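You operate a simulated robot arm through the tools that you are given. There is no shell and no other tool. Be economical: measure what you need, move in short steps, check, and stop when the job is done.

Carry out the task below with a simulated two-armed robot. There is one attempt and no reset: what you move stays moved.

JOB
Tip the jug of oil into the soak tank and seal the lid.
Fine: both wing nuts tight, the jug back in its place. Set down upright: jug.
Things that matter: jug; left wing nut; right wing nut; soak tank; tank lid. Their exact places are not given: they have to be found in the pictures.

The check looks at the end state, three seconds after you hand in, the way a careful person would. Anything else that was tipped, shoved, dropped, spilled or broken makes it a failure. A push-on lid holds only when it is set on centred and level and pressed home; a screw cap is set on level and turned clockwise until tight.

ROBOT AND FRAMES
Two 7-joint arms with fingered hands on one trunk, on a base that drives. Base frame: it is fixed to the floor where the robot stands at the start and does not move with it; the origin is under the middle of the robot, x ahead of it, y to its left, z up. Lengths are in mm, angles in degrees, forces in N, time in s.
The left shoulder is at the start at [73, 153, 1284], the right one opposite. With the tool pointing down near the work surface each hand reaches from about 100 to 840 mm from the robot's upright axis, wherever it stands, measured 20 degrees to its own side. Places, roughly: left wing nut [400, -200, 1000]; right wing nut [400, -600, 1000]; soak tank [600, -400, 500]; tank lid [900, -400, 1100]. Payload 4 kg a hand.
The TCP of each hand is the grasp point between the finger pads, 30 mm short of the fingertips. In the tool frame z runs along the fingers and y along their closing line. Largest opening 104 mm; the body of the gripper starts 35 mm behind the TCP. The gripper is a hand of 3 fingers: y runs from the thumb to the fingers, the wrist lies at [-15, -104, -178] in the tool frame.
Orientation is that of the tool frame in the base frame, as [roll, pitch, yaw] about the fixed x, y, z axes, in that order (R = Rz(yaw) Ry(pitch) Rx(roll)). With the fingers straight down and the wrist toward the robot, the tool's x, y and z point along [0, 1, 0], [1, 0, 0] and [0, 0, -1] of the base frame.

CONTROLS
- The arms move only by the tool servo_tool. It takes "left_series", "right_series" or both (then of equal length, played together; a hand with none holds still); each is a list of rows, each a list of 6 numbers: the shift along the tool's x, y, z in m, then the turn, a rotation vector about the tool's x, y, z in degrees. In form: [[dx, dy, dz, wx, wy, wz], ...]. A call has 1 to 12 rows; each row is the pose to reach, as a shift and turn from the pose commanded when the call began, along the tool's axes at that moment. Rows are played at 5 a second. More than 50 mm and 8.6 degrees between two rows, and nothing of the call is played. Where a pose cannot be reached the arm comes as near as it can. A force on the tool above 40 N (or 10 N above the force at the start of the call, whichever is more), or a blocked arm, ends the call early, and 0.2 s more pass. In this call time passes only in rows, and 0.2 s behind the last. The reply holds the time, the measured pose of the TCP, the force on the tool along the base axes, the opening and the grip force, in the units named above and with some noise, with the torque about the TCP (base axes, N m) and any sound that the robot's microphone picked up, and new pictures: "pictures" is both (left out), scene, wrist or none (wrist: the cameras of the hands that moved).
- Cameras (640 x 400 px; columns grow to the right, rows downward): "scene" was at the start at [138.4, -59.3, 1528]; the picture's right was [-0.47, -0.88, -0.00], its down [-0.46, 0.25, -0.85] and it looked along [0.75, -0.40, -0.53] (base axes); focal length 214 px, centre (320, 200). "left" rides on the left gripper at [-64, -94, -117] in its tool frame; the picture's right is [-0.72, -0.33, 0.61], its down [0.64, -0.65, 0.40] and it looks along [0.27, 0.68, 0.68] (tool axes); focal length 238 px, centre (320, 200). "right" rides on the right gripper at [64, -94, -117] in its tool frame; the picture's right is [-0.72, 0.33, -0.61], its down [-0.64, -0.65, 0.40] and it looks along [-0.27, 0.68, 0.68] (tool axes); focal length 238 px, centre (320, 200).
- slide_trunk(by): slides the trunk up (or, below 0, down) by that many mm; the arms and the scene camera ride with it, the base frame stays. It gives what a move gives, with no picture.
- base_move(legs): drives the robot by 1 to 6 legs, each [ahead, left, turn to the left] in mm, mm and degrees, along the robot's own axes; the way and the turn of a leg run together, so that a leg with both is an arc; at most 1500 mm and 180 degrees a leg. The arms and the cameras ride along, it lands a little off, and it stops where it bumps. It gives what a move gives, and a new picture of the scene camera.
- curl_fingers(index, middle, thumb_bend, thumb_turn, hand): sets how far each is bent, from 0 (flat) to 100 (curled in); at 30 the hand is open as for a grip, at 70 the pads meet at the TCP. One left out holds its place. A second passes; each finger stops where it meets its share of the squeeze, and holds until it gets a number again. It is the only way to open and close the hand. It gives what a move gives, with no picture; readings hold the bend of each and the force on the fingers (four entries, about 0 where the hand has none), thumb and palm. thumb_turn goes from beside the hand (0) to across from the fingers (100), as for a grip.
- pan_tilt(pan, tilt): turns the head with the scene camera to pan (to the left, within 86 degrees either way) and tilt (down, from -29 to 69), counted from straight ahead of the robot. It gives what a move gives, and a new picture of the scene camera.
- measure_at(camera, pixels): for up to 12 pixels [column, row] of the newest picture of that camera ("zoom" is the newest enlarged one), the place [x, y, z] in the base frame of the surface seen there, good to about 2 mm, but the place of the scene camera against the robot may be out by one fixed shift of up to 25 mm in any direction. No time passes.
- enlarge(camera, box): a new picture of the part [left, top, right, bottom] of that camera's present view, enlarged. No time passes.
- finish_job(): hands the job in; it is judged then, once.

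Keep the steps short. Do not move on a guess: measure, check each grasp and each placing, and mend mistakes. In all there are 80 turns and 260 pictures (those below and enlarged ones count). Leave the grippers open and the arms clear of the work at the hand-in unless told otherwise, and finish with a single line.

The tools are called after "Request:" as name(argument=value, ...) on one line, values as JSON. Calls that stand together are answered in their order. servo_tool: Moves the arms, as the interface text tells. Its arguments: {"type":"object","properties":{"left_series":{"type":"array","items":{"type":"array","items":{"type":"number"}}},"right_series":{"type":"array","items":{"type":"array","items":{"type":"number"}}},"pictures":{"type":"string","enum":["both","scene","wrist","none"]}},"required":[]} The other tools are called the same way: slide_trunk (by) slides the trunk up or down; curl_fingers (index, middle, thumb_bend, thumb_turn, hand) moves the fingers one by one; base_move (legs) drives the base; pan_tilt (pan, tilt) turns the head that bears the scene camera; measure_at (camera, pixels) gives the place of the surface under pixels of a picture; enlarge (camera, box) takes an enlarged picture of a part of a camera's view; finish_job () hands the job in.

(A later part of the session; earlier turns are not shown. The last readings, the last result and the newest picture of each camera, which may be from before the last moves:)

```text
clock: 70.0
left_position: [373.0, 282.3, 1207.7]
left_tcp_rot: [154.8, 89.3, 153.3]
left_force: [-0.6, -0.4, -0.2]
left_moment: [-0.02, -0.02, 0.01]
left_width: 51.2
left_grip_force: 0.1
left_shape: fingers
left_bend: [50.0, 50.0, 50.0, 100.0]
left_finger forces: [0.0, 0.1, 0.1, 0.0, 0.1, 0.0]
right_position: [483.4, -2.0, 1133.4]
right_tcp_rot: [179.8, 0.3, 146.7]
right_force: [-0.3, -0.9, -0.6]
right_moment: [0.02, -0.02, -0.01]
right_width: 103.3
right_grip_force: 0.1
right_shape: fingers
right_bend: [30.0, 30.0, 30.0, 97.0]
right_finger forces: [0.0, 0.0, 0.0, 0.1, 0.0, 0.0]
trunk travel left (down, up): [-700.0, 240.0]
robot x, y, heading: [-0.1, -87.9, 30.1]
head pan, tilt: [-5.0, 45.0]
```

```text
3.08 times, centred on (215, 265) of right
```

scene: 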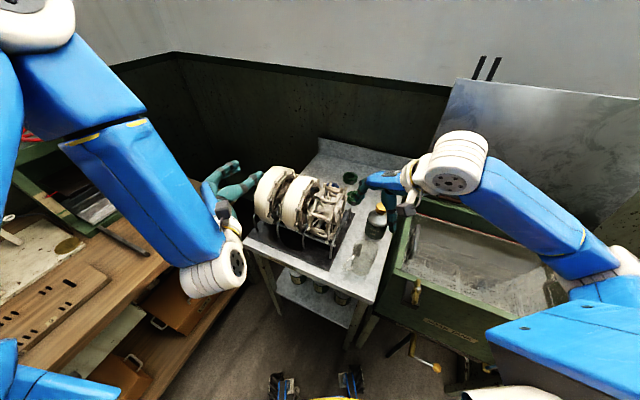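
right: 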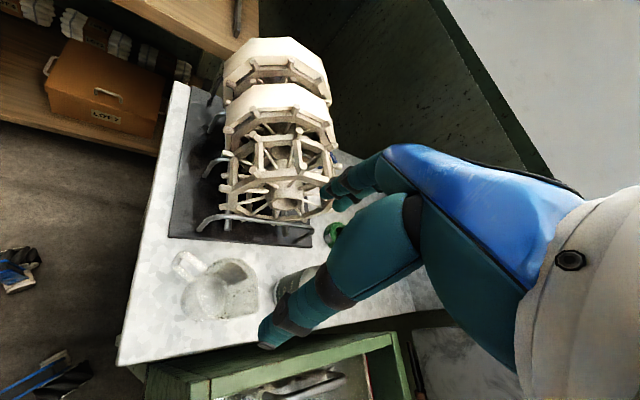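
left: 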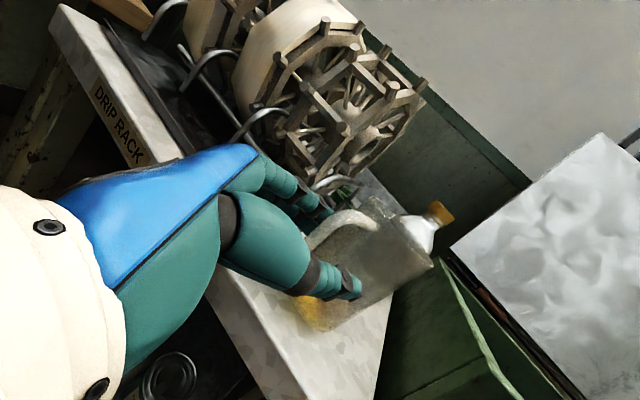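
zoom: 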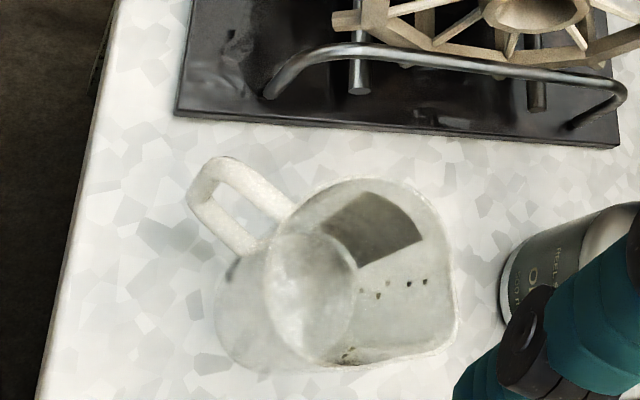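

The jug is back in its place, upright and empty. Now the lid. I'll raise the right hand, turn the base back to heading 0, and shift right so that the lid's middle (y≈-350) is in front of the right shoulder.

Request:
servo_tool(right_series=[[0, 0, -0.04, 0, 0, 4.5], [0, 0, -0.08, 0, 0, 9], [0, 0, -0.12, 0, 0, 13.5], [0, 0, -0.16, 0, 0, 18], [0, 0, -0.2, 0, 0, 22.5], [0, 0, -0.24, 0, 0, 27]], pictures="none")

Request:
base_move(legs=[[0, 0, -30], [0, -73, 0]])

Request:
pan_tilt(pan=-10, tilt=30)

```text
clock: 71.4
left_position: [372.2, 281.7, 1208.1]
left_tcp_rot: [143.4, 89.5, 142.0]
left_force: [0.3, -0.3, -0.3]
left_moment: [-0.01, 0.0, -0.01]
left_width: 51.2
left_grip_force: 0.0
left_shape: fingers
left_bend: [50.0, 50.0, 50.0, 100.0]
left_finger forces: [0.1, 0.0, 0.0, 0.0, 0.0, 0.0]
right_position: [477.3, -2.6, 1374.8]
right_tcp_rot: [179.6, 0.3, 119.8]
right_force: [-0.4, -0.9, -0.4]
right_moment: [-0.01, 0.01, -0.02]
right_width: 103.1
right_grip_force: 0.1
right_shape: fingers
right_bend: [30.0, 30.0, 30.0, 97.0]
right_finger forces: [0.0, 0.1, 0.0, 0.1, 0.1, 0.1]
trunk travel left (down, up): [-700.0, 240.0]
robot x, y, heading: [-1.5, -89.4, 29.8]
head pan, tilt: [-5.0, 45.0]
```

```text
clock: 73.9
left_position: [508.7, 1.8, 1202.0]
left_tcp_rot: [-102.1, 89.3, -133.5]
left_force: [0.3, 0.7, -0.2]
left_moment: [0.01, 0.02, -0.02]
left_width: 51.5
left_grip_force: 0.1
left_shape: fingers
left_bend: [50.0, 50.0, 50.0, 100.0]
left_finger forces: [0.0, 0.0, 0.0, 0.1, 0.1, 0.0]
right_position: [457.0, -294.2, 1375.9]
right_tcp_rot: [179.6, 1.5, 90.0]
right_force: [0.0, 1.1, 0.6]
right_moment: [-0.1, -0.06, -0.03]
right_width: 102.9
right_grip_force: 0.0
right_shape: fingers
right_bend: [30.0, 30.0, 30.0, 97.0]
right_finger forces: [0.0, 0.0, 0.1, 0.1, 0.0, 0.0]
trunk travel left (down, up): [-700.0, 240.0]
robot x, y, heading: [-1.7, -161.8, -0.2]
head pan, tilt: [-5.0, 45.0]
```

scene: 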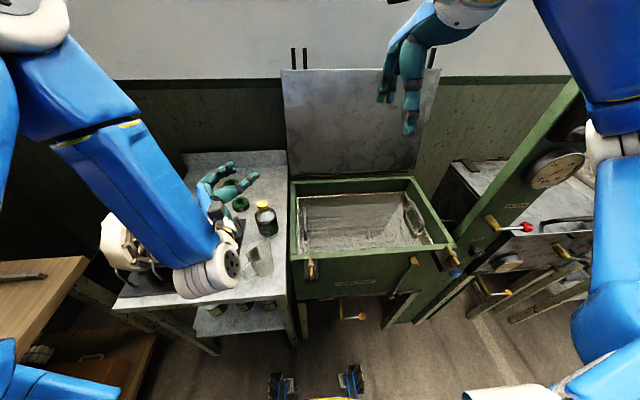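

```text
clock: 74.7
left_position: [507.4, -14.8, 1206.2]
left_tcp_rot: [-112.4, 89.4, -143.8]
left_force: [1.1, -0.2, -0.1]
left_moment: [0.01, -0.01, -0.02]
left_width: 51.7
left_grip_force: 0.0
left_shape: fingers
left_bend: [50.0, 50.0, 50.0, 100.0]
left_finger forces: [0.0, 0.0, 0.0, 0.1, 0.0, 0.1]
right_position: [455.1, -309.8, 1376.9]
right_tcp_rot: [179.4, 0.8, 90.0]
right_force: [-0.1, 0.3, -0.3]
right_moment: [-0.03, -0.01, 0.0]
right_width: 103.3
right_grip_force: 0.0
right_shape: fingers
right_bend: [30.0, 30.0, 30.0, 98.0]
right_finger forces: [0.0, 0.0, 0.1, 0.0, 0.1, 0.1]
trunk travel left (down, up): [-700.0, 240.0]
robot x, y, heading: [-3.8, -158.8, -0.2]
head pan, tilt: [-10.0, 30.0]
```

scene: 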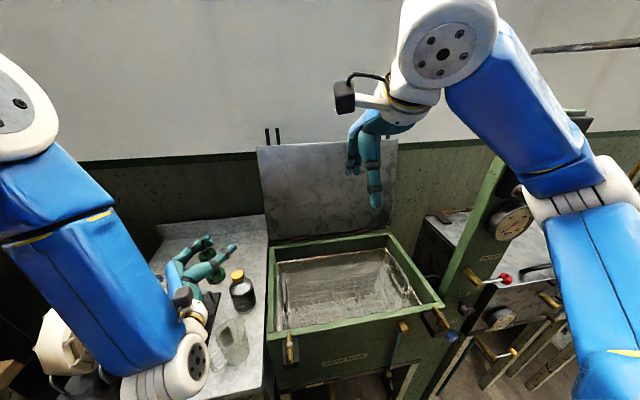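

I'll zoom in on the lid and measure its edges and prongs.

Request:
enlarge(camera="scene", box=[245, 110, 415, 250])

Request:
measure_at(camera="scene", pixels=[[259, 149], [300, 146], [340, 145], [393, 143], [268, 130], [277, 130], [396, 137], [275, 242], [300, 239], [385, 232], [320, 190], [290, 160]])

```text
2.86 times, centred on (330, 180) of scene
```

zoom: 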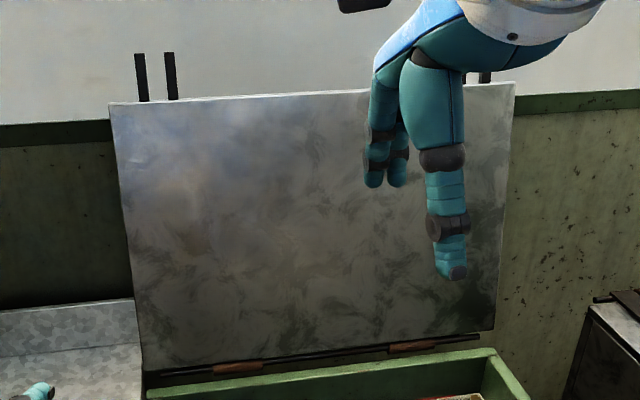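

```text
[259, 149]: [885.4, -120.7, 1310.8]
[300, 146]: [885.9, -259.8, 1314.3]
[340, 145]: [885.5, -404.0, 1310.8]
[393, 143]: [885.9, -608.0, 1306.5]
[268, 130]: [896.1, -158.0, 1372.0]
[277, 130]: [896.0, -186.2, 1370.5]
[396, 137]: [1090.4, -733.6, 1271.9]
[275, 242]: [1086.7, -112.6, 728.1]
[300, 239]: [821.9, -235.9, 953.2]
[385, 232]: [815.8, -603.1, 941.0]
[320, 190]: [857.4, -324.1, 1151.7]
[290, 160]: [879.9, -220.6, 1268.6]
```

The lid leans back 10°, with its top edge at about x=878, z≈1305. That's far for the arm, so I'll check how much room the base has toward the tank.

Request:
pan_tilt(pan=-10, tilt=65)

Request:
enlarge(camera="scene", box=[200, 200, 460, 400])

```text
clock: 75.7
left_position: [505.8, -1.8, 1203.8]
left_tcp_rot: [-112.9, 89.4, -144.1]
left_force: [0.2, 0.5, 0.4]
left_moment: [-0.02, -0.02, -0.02]
left_width: 51.6
left_grip_force: 0.1
left_shape: fingers
left_bend: [50.0, 50.0, 50.0, 100.0]
left_finger forces: [0.0, 0.1, 0.0, 0.0, 0.1, 0.0]
right_position: [454.7, -297.8, 1378.5]
right_tcp_rot: [179.5, 1.2, 90.1]
right_force: [0.0, 0.7, 0.6]
right_moment: [-0.02, -0.04, 0.01]
right_width: 102.9
right_grip_force: 0.1
right_shape: fingers
right_bend: [30.0, 30.0, 30.0, 98.0]
right_finger forces: [0.1, 0.0, 0.0, 0.0, 0.0, 0.1]
trunk travel left (down, up): [-700.0, 240.0]
robot x, y, heading: [-0.6, -154.4, -0.4]
head pan, tilt: [-10.0, 65.0]
```

scene: 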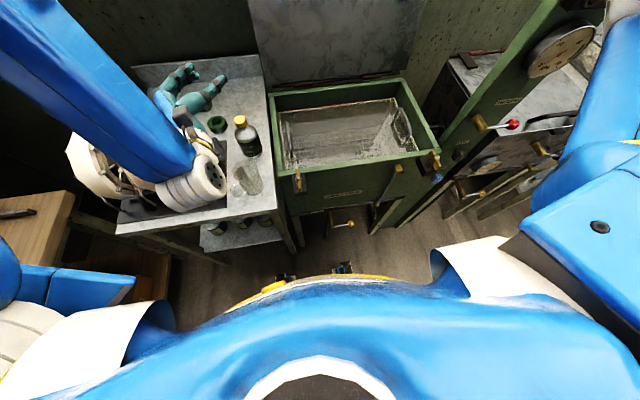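

```text
2.00 times, centred on (330, 300) of scene
```

zoom: 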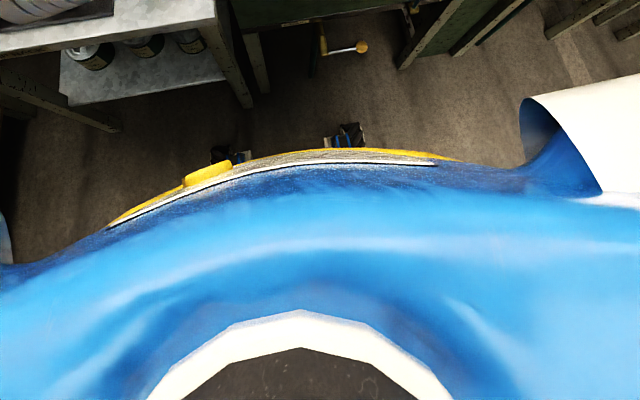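

Request:
measure_at(camera="scene", pixels=[[285, 274], [343, 264], [350, 264], [310, 280], [345, 224], [320, 225], [292, 248], [375, 230], [330, 240], [300, 275]])

```text
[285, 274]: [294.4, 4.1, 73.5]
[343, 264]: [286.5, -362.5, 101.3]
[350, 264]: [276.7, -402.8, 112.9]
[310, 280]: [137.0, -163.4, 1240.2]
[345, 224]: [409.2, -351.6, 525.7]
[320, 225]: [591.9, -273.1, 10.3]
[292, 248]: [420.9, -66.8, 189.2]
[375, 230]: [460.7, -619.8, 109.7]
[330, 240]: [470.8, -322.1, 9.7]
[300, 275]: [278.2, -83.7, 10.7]
```

The base feet reach about 290 ahead, so I'll stay where I am. The plan for the lid is to pitch the right hand 40°, hook the fingers over its top edge at y≈-330, pull it past vertical, and let it rest on the thumb while I follow the arc down. First I'll set the camera back and move to (800, -330, 1380), pitched.

Request:
pan_tilt(pan=-12, tilt=28)

Request:
servo_tool(right_series=[[-0.004, 0.043, 0, -5, 0, 0], [-0.008, 0.086, 0, -10, 0, 0], [-0.012, 0.129, 0, -15, 0, 0], [-0.016, 0.172, 0, -20, 0, 0], [-0.02, 0.215, 0, -25, 0, 0], [-0.024, 0.258, 0, -30, 0, 0], [-0.028, 0.302, 0, -35, 0, 0], [-0.032, 0.345, -0.002, -40, 0, 0]], pictures="both")

```text
clock: 76.7
left_position: [506.4, -11.0, 1206.1]
left_tcp_rot: [-130.8, 89.5, -162.3]
left_force: [0.8, 0.0, -0.9]
left_moment: [-0.05, -0.05, -0.01]
left_width: 51.5
left_grip_force: 0.0
left_shape: fingers
left_bend: [50.0, 50.0, 50.0, 100.0]
left_finger forces: [0.0, 0.1, 0.1, 0.1, 0.1, 0.0]
right_position: [453.1, -306.5, 1377.9]
right_tcp_rot: [179.4, 0.9, 90.0]
right_force: [0.2, -0.5, -0.3]
right_moment: [-0.03, 0.0, -0.02]
right_width: 102.9
right_grip_force: 0.0
right_shape: fingers
right_bend: [30.0, 30.0, 30.0, 98.0]
right_finger forces: [0.0, 0.1, 0.0, 0.0, 0.1, 0.0]
trunk travel left (down, up): [-700.0, 240.0]
robot x, y, heading: [-3.1, -156.5, -0.3]
head pan, tilt: [-12.0, 28.0]
```

scene: 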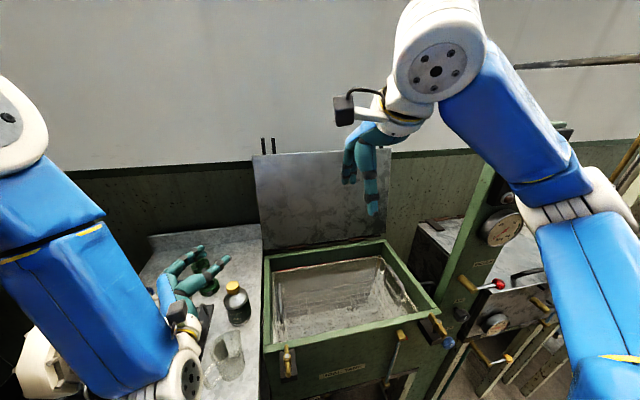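

```text
clock: 78.5
left_position: [507.9, -15.5, 1206.8]
left_tcp_rot: [-165.7, 89.5, 162.9]
left_force: [0.2, 0.4, -0.3]
left_moment: [0.0, -0.03, -0.03]
left_width: 51.6
left_grip_force: 0.1
left_shape: fingers
left_bend: [50.0, 50.0, 50.0, 100.0]
left_finger forces: [0.1, 0.0, 0.0, 0.0, 0.0, 0.1]
right_position: [802.1, -346.9, 1382.6]
right_tcp_rot: [139.4, 0.8, 90.0]
right_force: [0.7, -0.1, -0.2]
right_moment: [0.02, -0.01, 0.0]
right_width: 103.0
right_grip_force: 0.0
right_shape: fingers
right_bend: [30.0, 30.0, 30.0, 98.0]
right_finger forces: [0.1, 0.0, 0.0, 0.0, 0.0, 0.0]
trunk travel left (down, up): [-700.0, 240.0]
robot x, y, heading: [-1.2, -158.3, -0.4]
head pan, tilt: [-12.0, 28.0]
```

scene: 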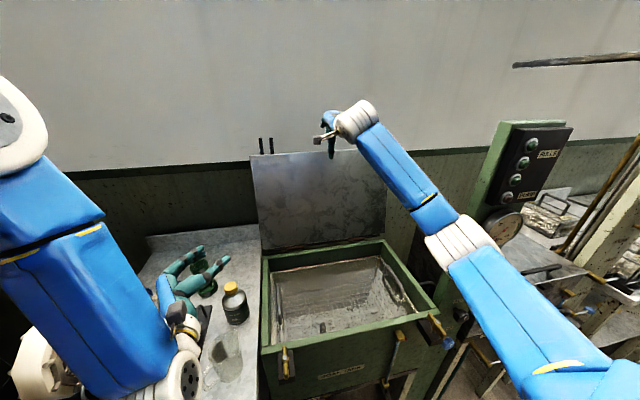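
right: 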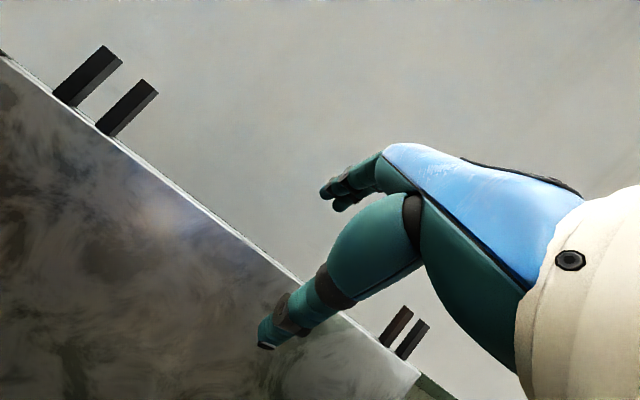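

It reached. I'll measure the top edge and fingertips with the right wrist camera.

Request:
measure_at(camera="right", pixels=[[200, 204], [202, 210], [250, 250], [150, 160], [328, 192], [340, 204], [265, 340], [100, 128], [400, 365], [285, 275]])

Request:
enlarge(camera="right", box=[170, 150, 370, 360])

```text
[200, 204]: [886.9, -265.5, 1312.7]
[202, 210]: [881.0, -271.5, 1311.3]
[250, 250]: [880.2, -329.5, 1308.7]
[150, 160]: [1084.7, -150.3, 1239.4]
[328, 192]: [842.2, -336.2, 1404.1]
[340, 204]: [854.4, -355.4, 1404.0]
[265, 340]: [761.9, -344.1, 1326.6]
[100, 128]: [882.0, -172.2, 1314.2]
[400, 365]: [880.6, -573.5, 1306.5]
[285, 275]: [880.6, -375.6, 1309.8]
```

```text
1.90 times, centred on (270, 255) of right
```

zoom: 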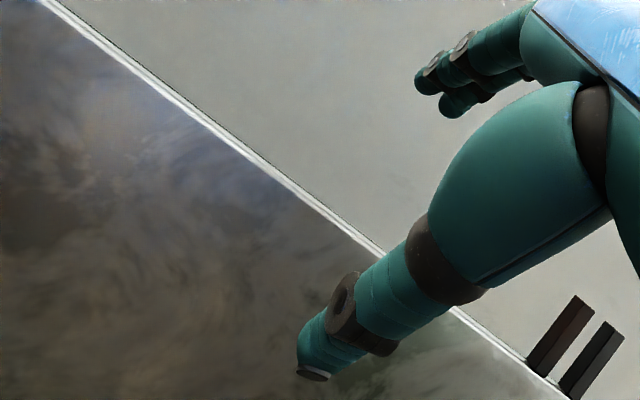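

The top edge lies at x 880–887 and z≈1311. I'll move 52 mm forward above it, then lower 102 mm so the fingertips hook behind it.

Request:
servo_tool(right_series=[[0.006, 0.02, 0.0167, 0, 0, 0], [0.012, 0.04, 0.0333, 0, 0, 0], [0.012, 0.0176, 0.0603, 0, 0, 0], [0.012, -0.0048, 0.0872, 0, 0, 0], [0.012, -0.0253, 0.1118, 0, 0, 0]], pictures="both")

Request:
enlarge(camera="right", box=[230, 130, 430, 300])

```text
clock: 79.7
left_position: [506.0, -20.6, 1207.6]
left_tcp_rot: [159.5, 89.6, 128.1]
left_force: [0.0, -0.4, 0.1]
left_moment: [-0.01, 0.02, -0.03]
left_width: 51.6
left_grip_force: 0.0
left_shape: fingers
left_bend: [50.0, 50.0, 50.0, 100.0]
left_finger forces: [0.1, 0.0, 0.0, 0.0, 0.0, 0.0]
right_position: [850.5, -341.2, 1284.7]
right_tcp_rot: [139.0, 0.4, 90.0]
right_force: [0.7, -0.3, 4.4]
right_moment: [0.05, -0.17, -0.05]
right_width: 106.3
right_grip_force: 2.1
right_shape: fingers
right_bend: [28.0, 30.0, 30.0, 98.0]
right_finger forces: [4.4, 0.1, 0.0, 0.1, 0.0, 0.0]
trunk travel left (down, up): [-700.0, 240.0]
robot x, y, heading: [-1.6, -156.9, -0.2]
head pan, tilt: [-12.0, 28.0]
```

scene: 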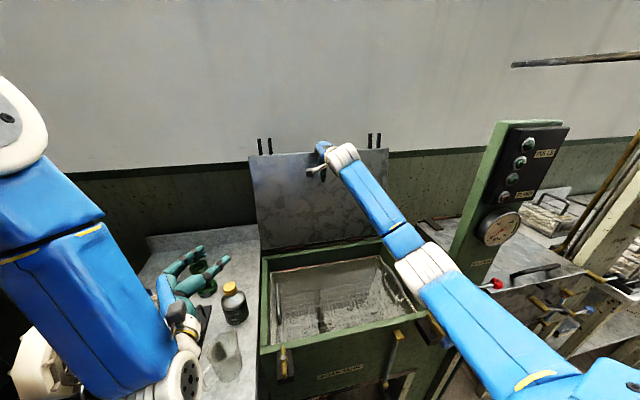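
right: 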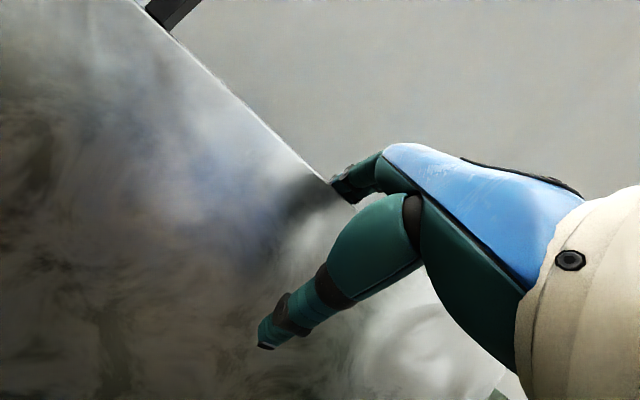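

```text
2.35 times, centred on (330, 215) of right
```

zoom: 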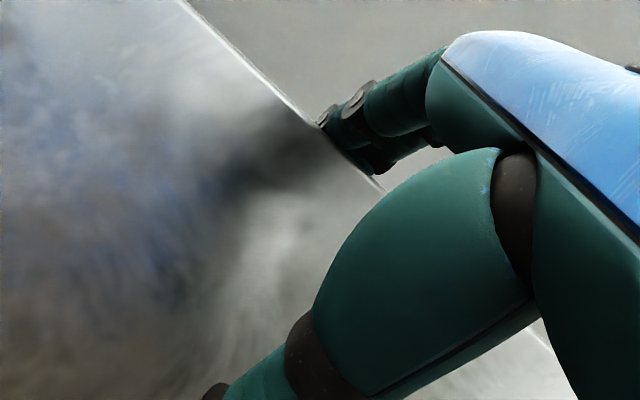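

The fingertips are hooked behind the edge. I'll curl them a bit for a deeper hook and bring the thumb closer as a support.

Request:
curl_fingers(hand="right", index=46, middle=46, thumb_bend=46)

Request:
servo_tool(right_series=[[0, -0.0154, -0.0128, 0, 0, 0], [0, -0.0308, -0.0256, 0, 0, 0], [0, -0.0462, -0.0384, 0, 0, 0]], pictures="both")

Request:
enlarge(camera="right", box=[230, 130, 430, 300])

```text
clock: 80.7
left_position: [503.5, -17.6, 1208.4]
left_tcp_rot: [166.6, 89.8, 135.2]
left_force: [0.1, -0.6, 0.3]
left_moment: [0.0, 0.0, 0.01]
left_width: 51.8
left_grip_force: 0.0
left_shape: fingers
left_bend: [50.0, 50.0, 50.0, 100.0]
left_finger forces: [0.0, 0.1, 0.1, 0.0, 0.0, 0.0]
right_position: [849.6, -338.7, 1287.9]
right_tcp_rot: [139.0, 0.6, 89.9]
right_force: [5.0, -3.1, 21.0]
right_moment: [0.18, -0.72, -0.15]
right_width: 81.0
right_grip_force: 10.2
right_shape: fingers
right_bend: [30.0, 43.0, 46.0, 98.0]
right_finger forces: [15.1, 4.5, 0.0, 0.0, 0.0, 0.0]
trunk travel left (down, up): [-700.0, 240.0]
robot x, y, heading: [-1.1, -157.6, -0.3]
head pan, tilt: [-12.0, 28.0]
```

```text
clock: 81.5
left_position: [500.9, -19.4, 1209.4]
left_tcp_rot: [140.3, 89.8, 108.9]
left_force: [-0.3, 0.5, -0.3]
left_moment: [0.02, 0.03, 0.03]
left_width: 51.7
left_grip_force: 0.0
left_shape: fingers
left_bend: [50.0, 50.0, 50.0, 100.0]
left_finger forces: [0.0, 0.1, 0.0, 0.0, 0.0, 0.0]
right_position: [786.3, -338.3, 1290.5]
right_tcp_rot: [138.6, 0.5, 90.1]
right_force: [1.0, -7.1, 27.2]
right_moment: [0.28, -1.06, -0.28]
right_width: 82.8
right_grip_force: 12.0
right_shape: fingers
right_bend: [29.0, 42.0, 46.0, 98.0]
right_finger forces: [17.9, 5.6, 0.0, 0.0, 0.0, 0.0]
trunk travel left (down, up): [-700.0, 240.0]
robot x, y, heading: [-4.9, -156.1, -0.4]
head pan, tilt: [-12.0, 28.0]
```

scene: 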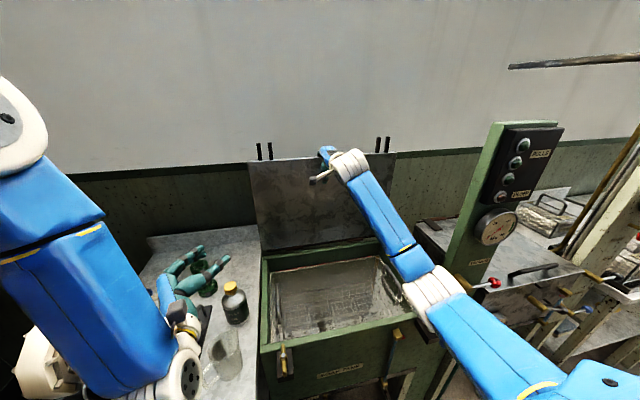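
right: 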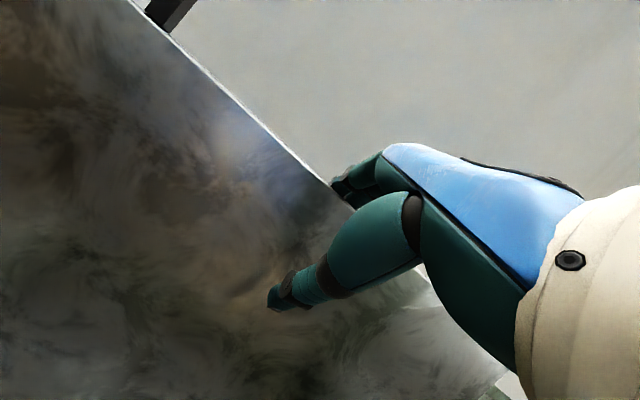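

```text
2.35 times, centred on (330, 215) of right
```

zoom: 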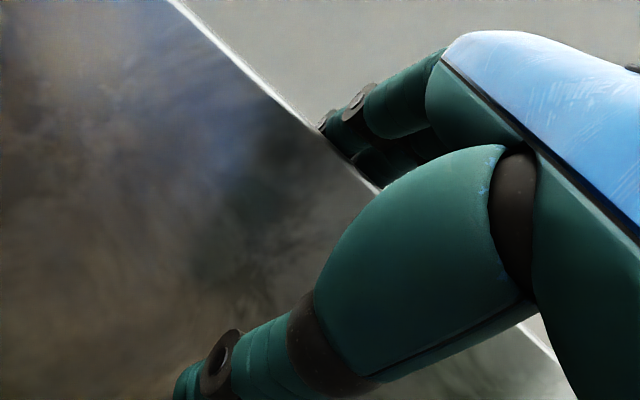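

The lid came forward to about vertical, with its edge near x=820. I'll continue along its arc, to 70°, letting it tip onto the palm and thumb.

Request:
servo_tool(right_series=[[0, -0.0131, -0.0187, 0, 0, 0], [0, -0.0318, -0.0291, 0, 0, 0], [0, -0.0518, -0.0379, 0, 0, 0], [0, -0.0725, -0.0459, 0, 0, 0]], pictures="both")

Request:
measure_at(camera="right", pixels=[[200, 60], [250, 120], [280, 150], [150, 200], [300, 175]])

```text
clock: 82.5
left_position: [503.2, -16.6, 1207.2]
left_tcp_rot: [156.2, 89.7, 124.7]
left_force: [-0.1, -0.6, 1.0]
left_moment: [0.04, 0.01, 0.0]
left_width: 51.6
left_grip_force: 0.0
left_shape: fingers
left_bend: [50.0, 50.0, 50.0, 100.0]
left_finger forces: [0.0, 0.0, 0.0, 0.0, 0.0, 0.1]
right_position: [704.8, -334.8, 1266.2]
right_tcp_rot: [139.6, 0.6, 90.1]
right_force: [-2.7, 1.5, 6.7]
right_moment: [0.04, -0.06, 0.02]
right_width: 70.1
right_grip_force: 4.7
right_shape: fingers
right_bend: [39.0, 48.0, 46.0, 98.0]
right_finger forces: [6.8, 2.5, 0.0, 0.0, 0.0, 0.0]
trunk travel left (down, up): [-700.0, 240.0]
robot x, y, heading: [-2.7, -156.4, -0.4]
head pan, tilt: [-12.0, 28.0]
```

scene: 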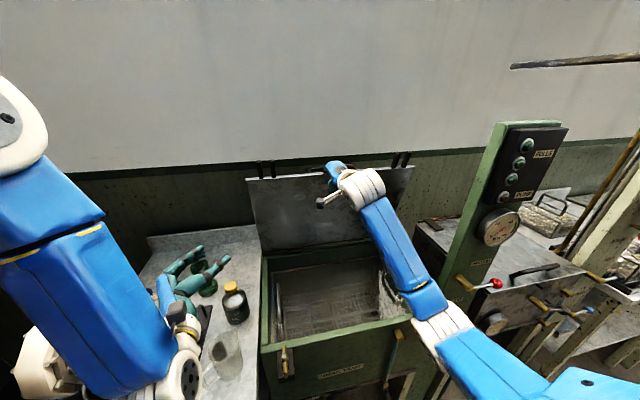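
right: 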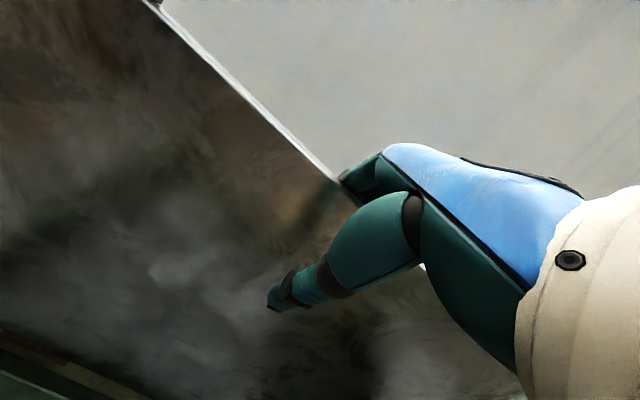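

```text
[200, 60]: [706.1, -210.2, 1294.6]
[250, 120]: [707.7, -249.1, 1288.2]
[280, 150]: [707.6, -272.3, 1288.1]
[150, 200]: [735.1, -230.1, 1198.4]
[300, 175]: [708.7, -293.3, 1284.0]
```

The lid follows, now at 73°, with only light finger force. I'll continue to about 40°.

Request:
servo_tool(right_series=[[0, -0.0368, -0.017, 0, 0, 0], [0, -0.0737, -0.0262, 0, 0, 0], [0, -0.1053, -0.0308, 0, 0, 0], [0, -0.1366, -0.0326, 0, 0, 0], [0, -0.1684, -0.0308, 0, 0, 0], [0, -0.2, -0.0277, 0, 0, 0]], pictures="both")

Request:
measure_at(camera="right", pixels=[[200, 60], [250, 120], [280, 150], [150, 200], [300, 175], [230, 250]])

```text
clock: 83.9
left_position: [503.7, -17.4, 1207.5]
left_tcp_rot: [161.8, 89.6, 130.4]
left_force: [0.0, -0.5, 0.5]
left_moment: [0.01, -0.01, 0.03]
left_width: 51.8
left_grip_force: 0.0
left_shape: fingers
left_bend: [50.0, 50.0, 50.0, 100.0]
left_finger forces: [0.0, 0.1, 0.1, 0.0, 0.1, 0.0]
right_position: [537.5, -336.8, 1158.8]
right_tcp_rot: [139.4, 0.6, 89.7]
right_force: [-0.5, -0.1, 0.4]
right_moment: [0.04, 0.0, 0.0]
right_width: 66.4
right_grip_force: 0.8
right_shape: fingers
right_bend: [43.0, 46.0, 46.0, 98.0]
right_finger forces: [0.0, 1.6, 0.1, 0.1, 0.1, 0.0]
trunk travel left (down, up): [-700.0, 240.0]
robot x, y, heading: [-2.7, -160.7, -0.1]
head pan, tilt: [-12.0, 28.0]
```

scene: 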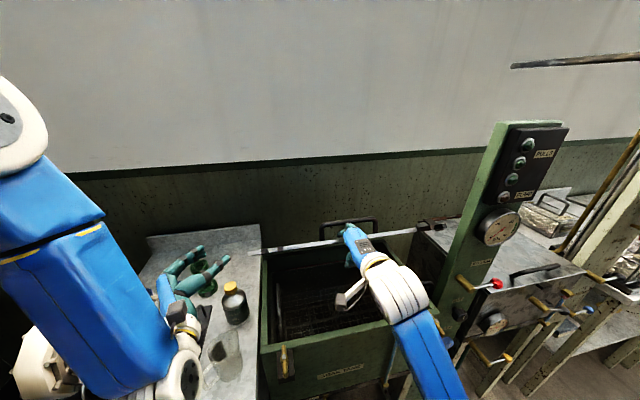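
right: 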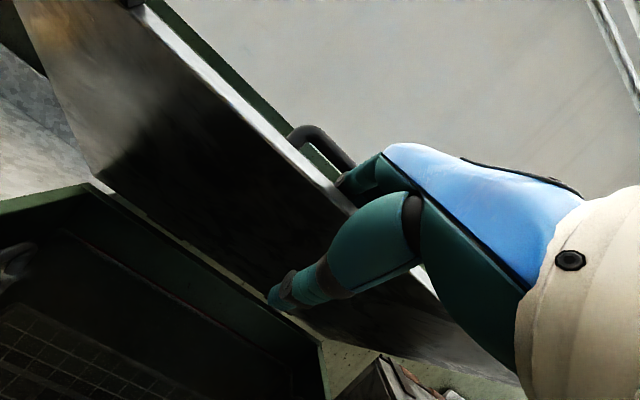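

```text
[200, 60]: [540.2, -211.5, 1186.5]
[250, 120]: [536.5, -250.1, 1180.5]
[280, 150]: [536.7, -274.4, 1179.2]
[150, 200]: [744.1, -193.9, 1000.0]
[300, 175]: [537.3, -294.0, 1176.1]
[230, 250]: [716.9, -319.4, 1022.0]
```

The lid stays at 40° with almost no load, so the hinge has friction. I'll take it down to about 16°, then release and press it from above.

Request:
servo_tool(right_series=[[0, -0.046, 0.0107, 0, 0, 0], [0, -0.0874, 0.0253, 0, 0, 0], [0, -0.1222, 0.0429, 0, 0, 0], [0, -0.1439, 0.0559, 0, 0, 0]], pictures="both")

Request:
measure_at(camera="right", pixels=[[200, 60], [250, 120], [280, 150], [300, 175], [310, 140]])

Request:
enlarge(camera="scene", box=[240, 190, 460, 380])

```text
clock: 84.9
left_position: [495.0, -15.8, 1210.5]
left_tcp_rot: [68.3, 89.8, 36.9]
left_force: [0.6, -0.5, -0.4]
left_moment: [0.01, -0.03, -0.02]
left_width: 51.7
left_grip_force: 0.1
left_shape: fingers
left_bend: [50.0, 50.0, 50.0, 100.0]
left_finger forces: [0.0, 0.0, 0.0, 0.1, 0.0, 0.1]
right_position: [456.0, -336.9, 1027.4]
right_tcp_rot: [138.8, 0.6, 89.9]
right_force: [-28.1, 2.3, 12.7]
right_moment: [-0.01, -3.47, -0.34]
right_width: 81.8
right_grip_force: 39.8
right_shape: fingers
right_bend: [31.0, 37.0, 46.0, 98.0]
right_finger forces: [9.4, 69.7, 0.0, 0.0, 0.0, 0.0]
trunk travel left (down, up): [-700.0, 240.0]
robot x, y, heading: [-3.2, -156.7, -0.4]
head pan, tilt: [-12.0, 28.0]
```

scene: 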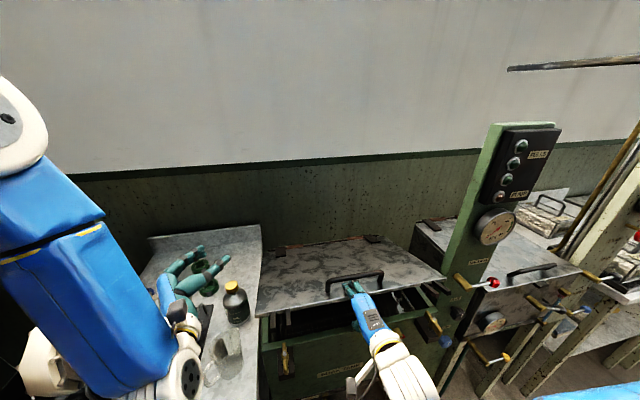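
right: 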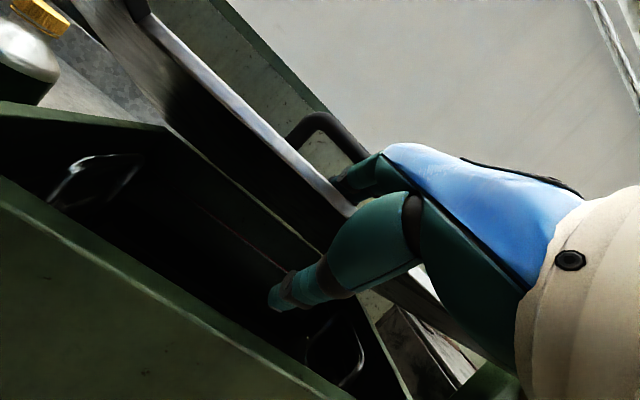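

```text
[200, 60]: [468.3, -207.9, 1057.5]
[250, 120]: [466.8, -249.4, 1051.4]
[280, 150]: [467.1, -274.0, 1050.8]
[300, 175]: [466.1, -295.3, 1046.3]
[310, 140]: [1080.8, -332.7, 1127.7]
```

```text
2.11 times, centred on (350, 285) of scene
```

zoom: 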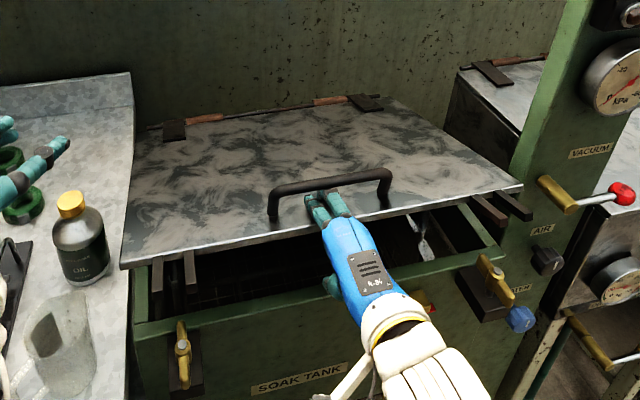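

The lid is at about 16°, but a finger caught the lid's own handle (70 N on middle). I'll relieve it by moving forward 8 mm, open the fingers, and retract along the finger axis.

Request:
servo_tool(right_series=[[0, 0.0061, 0.0052, 0, 0, 0]], pictures="none")

Request:
curl_fingers(hand="right", index=30, middle=30, thumb_bend=30)

Request:
servo_tool(right_series=[[0, 0, -0.02, 0, 0, 0], [0, 0, -0.05, 0, 0, 0], [0, 0, -0.085, 0, 0, 0], [0, 0, -0.12, 0, 0, 0]], pictures="both")

```text
clock: 85.3
left_position: [496.8, -17.0, 1209.6]
left_tcp_rot: [75.0, 89.8, 43.8]
left_force: [0.5, 0.1, 0.2]
left_moment: [0.01, -0.03, 0.02]
left_width: 51.7
left_grip_force: 0.0
left_shape: fingers
left_bend: [50.0, 50.0, 50.0, 100.0]
left_finger forces: [0.0, 0.0, 0.2, 0.0, 0.0, 0.0]
right_position: [459.6, -337.2, 1033.9]
right_tcp_rot: [137.7, 0.4, 90.1]
right_force: [-33.1, 1.9, 16.0]
right_moment: [-0.18, -3.55, -0.3]
right_width: 80.6
right_grip_force: 39.8
right_shape: fingers
right_bend: [32.0, 39.0, 46.0, 98.0]
right_finger forces: [10.1, 68.9, 0.0, 0.0, 0.0, 0.0]
trunk travel left (down, up): [-700.0, 240.0]
robot x, y, heading: [-2.1, -154.9, -0.5]
head pan, tilt: [-12.0, 28.0]
stopped in row 1 (right hand): the force on the tool passed its limit at 42 N (the readings are from after the stop); the commanded pose is now the measured one
```

```text
clock: 86.3
left_position: [496.7, -16.5, 1210.7]
left_tcp_rot: [87.7, 89.8, 56.2]
left_force: [-0.2, 0.2, 0.6]
left_moment: [0.02, 0.0, 0.02]
left_width: 51.4
left_grip_force: 0.1
left_shape: fingers
left_bend: [50.0, 50.0, 50.0, 100.0]
left_finger forces: [0.0, 0.0, 0.0, 0.0, 0.0, 0.1]
right_position: [460.4, -336.3, 1029.1]
right_tcp_rot: [138.5, 0.5, 90.0]
right_force: [-27.2, 0.9, 11.1]
right_moment: [0.04, -2.4, -0.19]
right_width: 108.9
right_grip_force: 23.3
right_shape: fingers
right_bend: [27.0, 27.0, 30.0, 98.0]
right_finger forces: [7.4, 39.3, 0.1, 0.1, 0.1, 0.1]
trunk travel left (down, up): [-700.0, 240.0]
robot x, y, heading: [-1.5, -156.0, -0.4]
head pan, tilt: [-12.0, 28.0]
```

```text
clock: 87.3
left_position: [507.0, -17.9, 1207.0]
left_tcp_rot: [-179.9, 89.4, 148.7]
left_force: [0.4, -0.3, -0.1]
left_moment: [-0.01, 0.0, -0.03]
left_width: 51.8
left_grip_force: 0.1
left_shape: fingers
left_bend: [50.0, 50.0, 50.0, 100.0]
left_finger forces: [0.0, 0.0, 0.0, 0.1, 0.1, 0.0]
right_position: [448.4, -337.6, 1048.2]
right_tcp_rot: [139.1, 0.5, 90.0]
right_force: [-4.0, 0.4, -1.7]
right_moment: [0.03, -0.1, -0.01]
right_width: 102.9
right_grip_force: 2.2
right_shape: fingers
right_bend: [30.0, 32.0, 30.0, 98.0]
right_finger forces: [0.1, 4.5, 0.0, 0.1, 0.1, 0.0]
right hand out of reach, approached as far as the arm can: row 2, 3, 4
trunk travel left (down, up): [-700.0, 240.0]
robot x, y, heading: [-4.4, -155.3, -0.4]
head pan, tilt: [-12.0, 28.0]
```

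scene: 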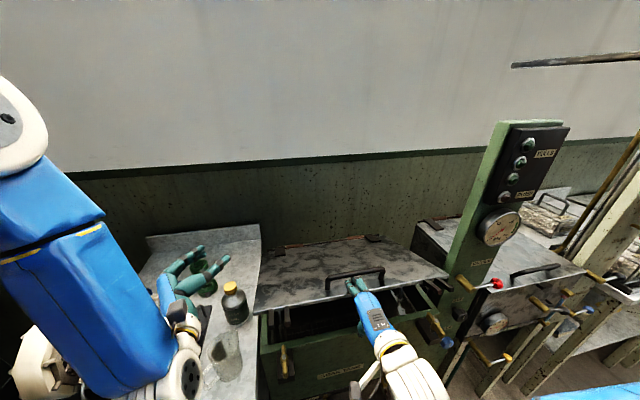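
right: 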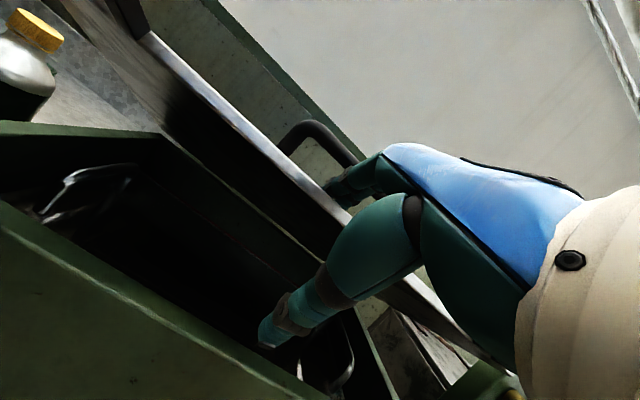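

The arm is at its near limit. The fingertips only press against the front of the handle bar, so pulling straight back is free. I'll drive the base back 150.

Request:
base_move(legs=[[-150, 0, 0]])

Request:
enlarge(camera="scene", box=[230, 180, 450, 360])

```text
clock: 88.7
left_position: [359.3, -17.7, 1204.6]
left_tcp_rot: [-174.9, 89.4, 153.5]
left_force: [0.5, -0.3, -0.1]
left_moment: [0.01, -0.03, -0.02]
left_width: 51.6
left_grip_force: 0.1
left_shape: fingers
left_bend: [50.0, 50.0, 50.0, 100.0]
left_finger forces: [0.1, 0.0, 0.1, 0.1, 0.0, 0.1]
right_position: [300.6, -337.1, 1046.9]
right_tcp_rot: [139.2, 0.5, 89.7]
right_force: [0.6, -0.4, 0.5]
right_moment: [-0.02, -0.01, -0.02]
right_width: 103.0
right_grip_force: 0.1
right_shape: fingers
right_bend: [30.0, 30.0, 30.0, 98.0]
right_finger forces: [0.0, 0.1, 0.0, 0.0, 0.1, 0.0]
trunk travel left (down, up): [-700.0, 240.0]
robot x, y, heading: [-153.5, -159.8, -0.5]
head pan, tilt: [-12.0, 28.0]
```

scene: 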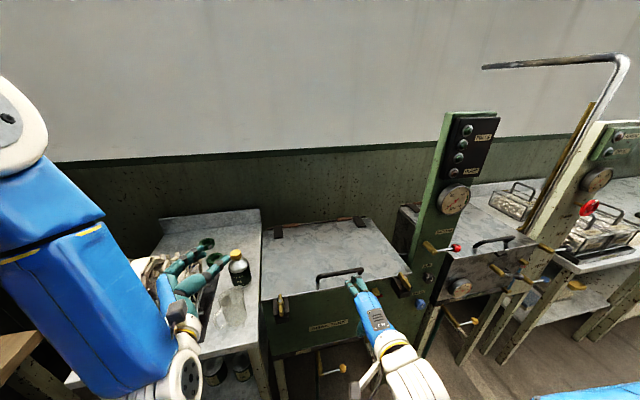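

```text
2.22 times, centred on (340, 270) of scene
```

zoom: 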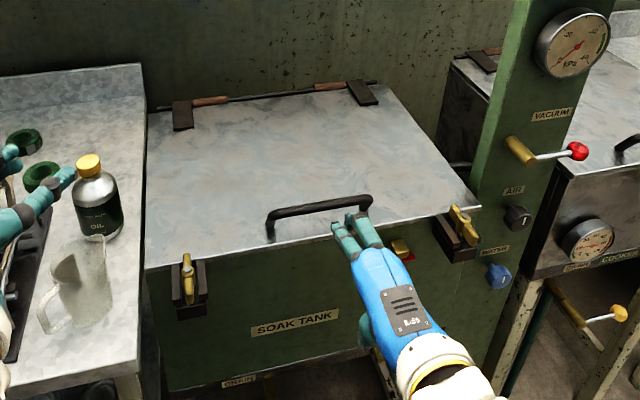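

The lid has settled closed, with the forks straddling both bolts. I'll inspect both nuts and measure the lid's level.

Request:
enlarge(camera="scene", box=[260, 285, 308, 325])

Request:
enlarge(camera="scene", box=[375, 260, 431, 305])

Request:
measure_at(camera="scene", pixels=[[265, 298], [404, 275], [270, 232], [368, 222], [320, 255], [281, 300], [281, 306], [280, 314], [403, 281], [397, 276], [410, 287], [300, 297]])

```text
10.00 times, centred on (284, 305) of scene
```

zoom: 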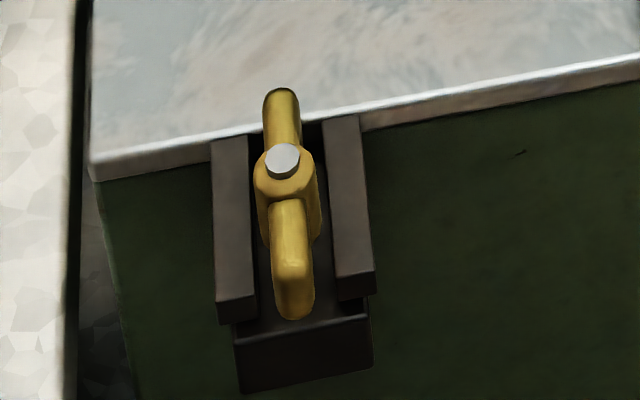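

```text
8.89 times, centred on (403, 282) of scene
```

zoom: 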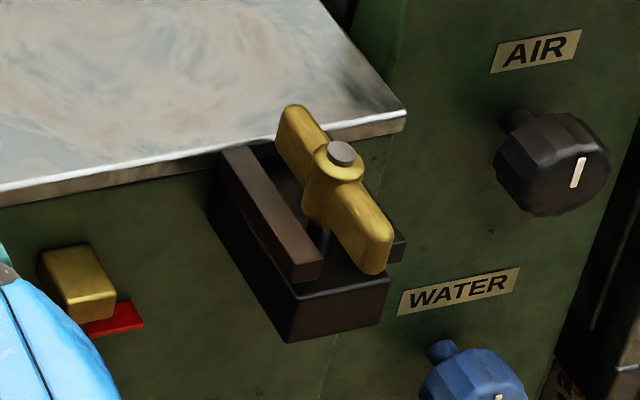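

```text
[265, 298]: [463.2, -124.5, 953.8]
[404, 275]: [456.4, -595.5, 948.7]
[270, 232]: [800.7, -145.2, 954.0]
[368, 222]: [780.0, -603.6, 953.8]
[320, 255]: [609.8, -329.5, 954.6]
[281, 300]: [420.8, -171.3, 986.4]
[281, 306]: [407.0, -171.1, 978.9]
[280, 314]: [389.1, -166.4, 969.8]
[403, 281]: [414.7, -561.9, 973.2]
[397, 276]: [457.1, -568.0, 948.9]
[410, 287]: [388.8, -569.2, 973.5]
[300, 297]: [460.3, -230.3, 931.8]
```

The lid is level at z≈944, and both nuts' wings lie along x between the fork prongs, so each needs a clockwise turn. First I'll raise the right hand and set it pointing straight down.

Request:
servo_tool(right_series=[[0, 0.0156, -0.0182, 8.2, 0, 0], [0, 0.0312, -0.0365, 16.4, 0, 0], [0, 0.0468, -0.0547, 24.6, 0, 0], [0, 0.0624, -0.073, 32.8, 0, 0], [0, 0.078, -0.0912, 40.8, 0, 0]], pictures="none")

```text
clock: 89.3
left_position: [362.3, -15.4, 1202.2]
left_tcp_rot: [-161.7, 89.3, 166.8]
left_force: [0.7, -0.6, -0.4]
left_moment: [-0.01, 0.01, 0.01]
left_width: 51.7
left_grip_force: 0.0
left_shape: fingers
left_bend: [50.0, 50.0, 50.0, 100.0]
left_finger forces: [0.0, 0.0, 0.1, 0.1, 0.0, 0.0]
right_position: [323.6, -372.9, 1062.4]
right_tcp_rot: [156.4, 12.7, 91.0]
right_force: [0.5, 0.8, 0.3]
right_moment: [0.0, 0.02, 0.0]
right_width: 103.1
right_grip_force: 0.1
right_shape: fingers
right_bend: [30.0, 30.0, 30.0, 97.0]
right_finger forces: [0.1, 0.0, 0.0, 0.1, 0.0, 0.1]
right hand out of reach, approached as far as the arm can: row 1, 2, 3
trunk travel left (down, up): [-700.0, 240.0]
robot x, y, heading: [-151.2, -154.7, -0.1]
head pan, tilt: [-12.0, 28.0]
stopped in row 3 (right hand): the arm was blocked; the commanded pose is now the measured one
```

The arm folded too tightly near the trunk. I'll move the hand forward and up into free space first.

Request:
servo_tool(right_series=[[-0.007, 0.039, -0.0147, 0, 0, 0], [-0.014, 0.078, -0.0294, 0, 0, 0], [-0.021, 0.117, -0.0441, 0, 0, 0], [-0.028, 0.1565, -0.0588, 0, 0, 0]], pictures="scene")

```text
clock: 90.3
left_position: [356.7, -17.0, 1205.5]
left_tcp_rot: [170.2, 89.6, 138.8]
left_force: [0.7, -0.1, 0.4]
left_moment: [0.01, 0.01, -0.01]
left_width: 51.5
left_grip_force: 0.0
left_shape: fingers
left_bend: [50.0, 50.0, 50.0, 100.0]
left_finger forces: [0.1, 0.1, 0.0, 0.0, 0.0, 0.1]
right_position: [437.2, -373.0, 1184.8]
right_tcp_rot: [156.0, 12.6, 90.8]
right_force: [-0.6, 0.0, 0.0]
right_moment: [-0.02, -0.03, -0.03]
right_width: 103.2
right_grip_force: 0.1
right_shape: fingers
right_bend: [30.0, 30.0, 30.0, 97.0]
right_finger forces: [0.1, 0.0, 0.0, 0.1, 0.0, 0.0]
trunk travel left (down, up): [-700.0, 240.0]
robot x, y, heading: [-154.9, -158.2, -0.4]
head pan, tilt: [-12.0, 28.0]
```

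scene: 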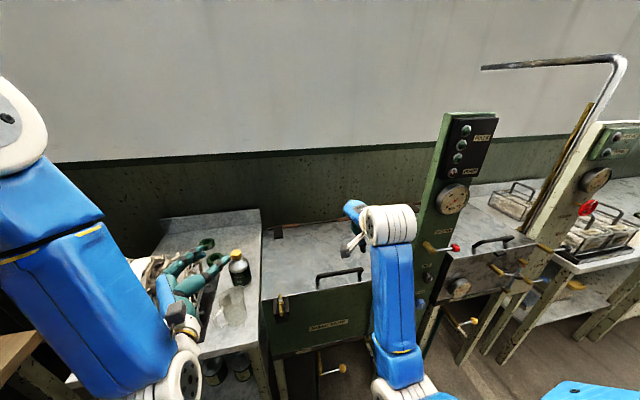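

Now I'll turn the right hand to straight-down with the closing line across the left nut's wings (yaw 180), moving to above the nut at z=1100. The left hand moves aside at the same time.

Request:
servo_tool(right_series=[[0.0212, -0.003, 0.0021, 0.8, 2.54, -7.7], [0.0423, -0.0061, 0.0042, 1.6, 5.07, -15.4], [0.0635, -0.0091, 0.0064, 2.4, 7.61, -23.1], [0.0846, -0.0121, 0.0085, 3.2, 10.15, -30.8], [0.1058, -0.0151, 0.0106, 4, 12.68, -38.5], [0.1269, -0.0182, 0.0127, 4.8, 15.22, -46.2], [0.1481, -0.0212, 0.0148, 5.6, 17.75, -53.9], [0.1692, -0.0242, 0.0169, 6.4, 20.29, -61.6], [0.1904, -0.0272, 0.0191, 7.2, 22.83, -69.3], [0.2115, -0.0303, 0.0212, 8, 25.36, -77], [0.2327, -0.0333, 0.0233, 8.8, 27.9, -84.7]], left_series=[[0, 0.011, 0, 0, 0, 0], [0, 0.022, 0, 0, 0, 0], [0, 0.033, 0, 0, 0, 0], [0, 0.044, 0, 0, 0, 0], [0, 0.055, 0, 0, 0, 0], [0, 0.066, 0, 0, 0, 0], [0, 0.077, 0, 0, 0, 0], [0, 0.088, 0, 0, 0, 0], [0, 0.099, 0, 0, 0, 0], [0, 0.11, 0, 0, 0, 0], [0, 0.12, 0, 0, 0, 0]], pictures="both")

```text
clock: 92.7
left_position: [356.3, -15.6, 1206.4]
left_tcp_rot: [-178.6, 89.5, 149.9]
left_force: [-0.2, -0.3, -1.3]
left_moment: [-0.03, 0.02, -0.02]
left_width: 51.4
left_grip_force: 0.2
left_shape: fingers
left_bend: [50.0, 50.0, 50.0, 100.0]
left_finger forces: [0.0, 0.0, 0.0, 0.1, 0.0, 0.0]
left hand out of reach, approached as far as the arm can: row 1, 2, 3, 4, 5, 6, 7, 8, 9, 10, 11
right_position: [415.5, -151.8, 1099.8]
right_tcp_rot: [-180.0, 0.3, -179.9]
right_force: [0.8, -0.4, -0.8]
right_moment: [-0.03, 0.03, 0.02]
right_width: 103.4
right_grip_force: 0.0
right_shape: fingers
right_bend: [30.0, 30.0, 30.0, 97.0]
right_finger forces: [0.0, 0.1, 0.0, 0.0, 0.1, 0.0]
trunk travel left (down, up): [-700.0, 240.0]
robot x, y, heading: [-147.2, -156.4, -0.7]
head pan, tilt: [-12.0, 28.0]
```

scene: 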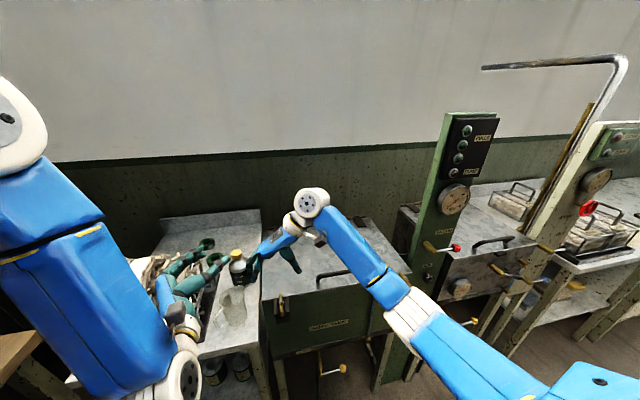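
right: 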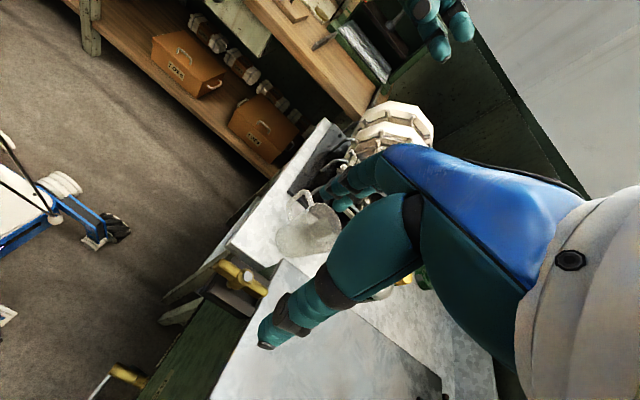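
left: 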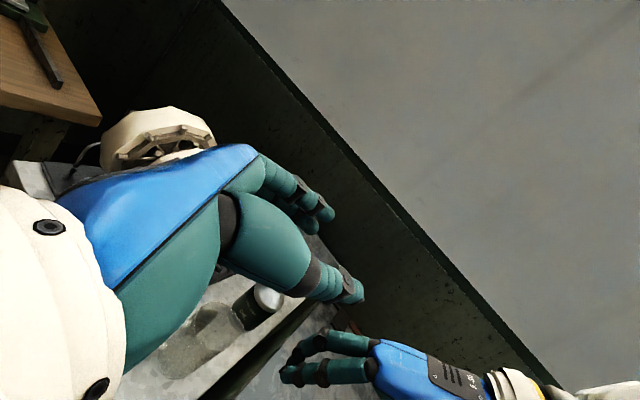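

The right hand is over the left nut. I'll zoom in and measure it.

Request:
enlarge(camera="right", box=[196, 240, 292, 300])

Request:
measure_at(camera="zoom", pixels=[[325, 245], [200, 170], [430, 330], [170, 160], [455, 345], [300, 280], [150, 240], [350, 340], [470, 250]])

```text
6.67 times, centred on (244, 270) of right
```

zoom: 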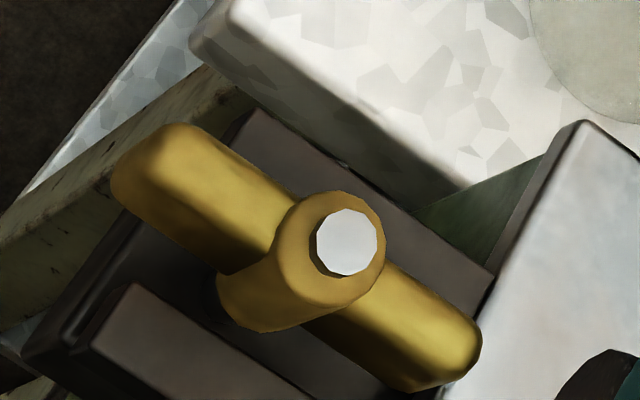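

```text
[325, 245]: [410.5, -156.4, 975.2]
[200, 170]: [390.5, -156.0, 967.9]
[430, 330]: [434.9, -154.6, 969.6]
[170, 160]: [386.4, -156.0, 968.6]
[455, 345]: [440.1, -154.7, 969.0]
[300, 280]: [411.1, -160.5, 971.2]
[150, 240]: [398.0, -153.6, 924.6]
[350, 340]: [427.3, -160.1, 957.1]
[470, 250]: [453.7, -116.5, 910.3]
```

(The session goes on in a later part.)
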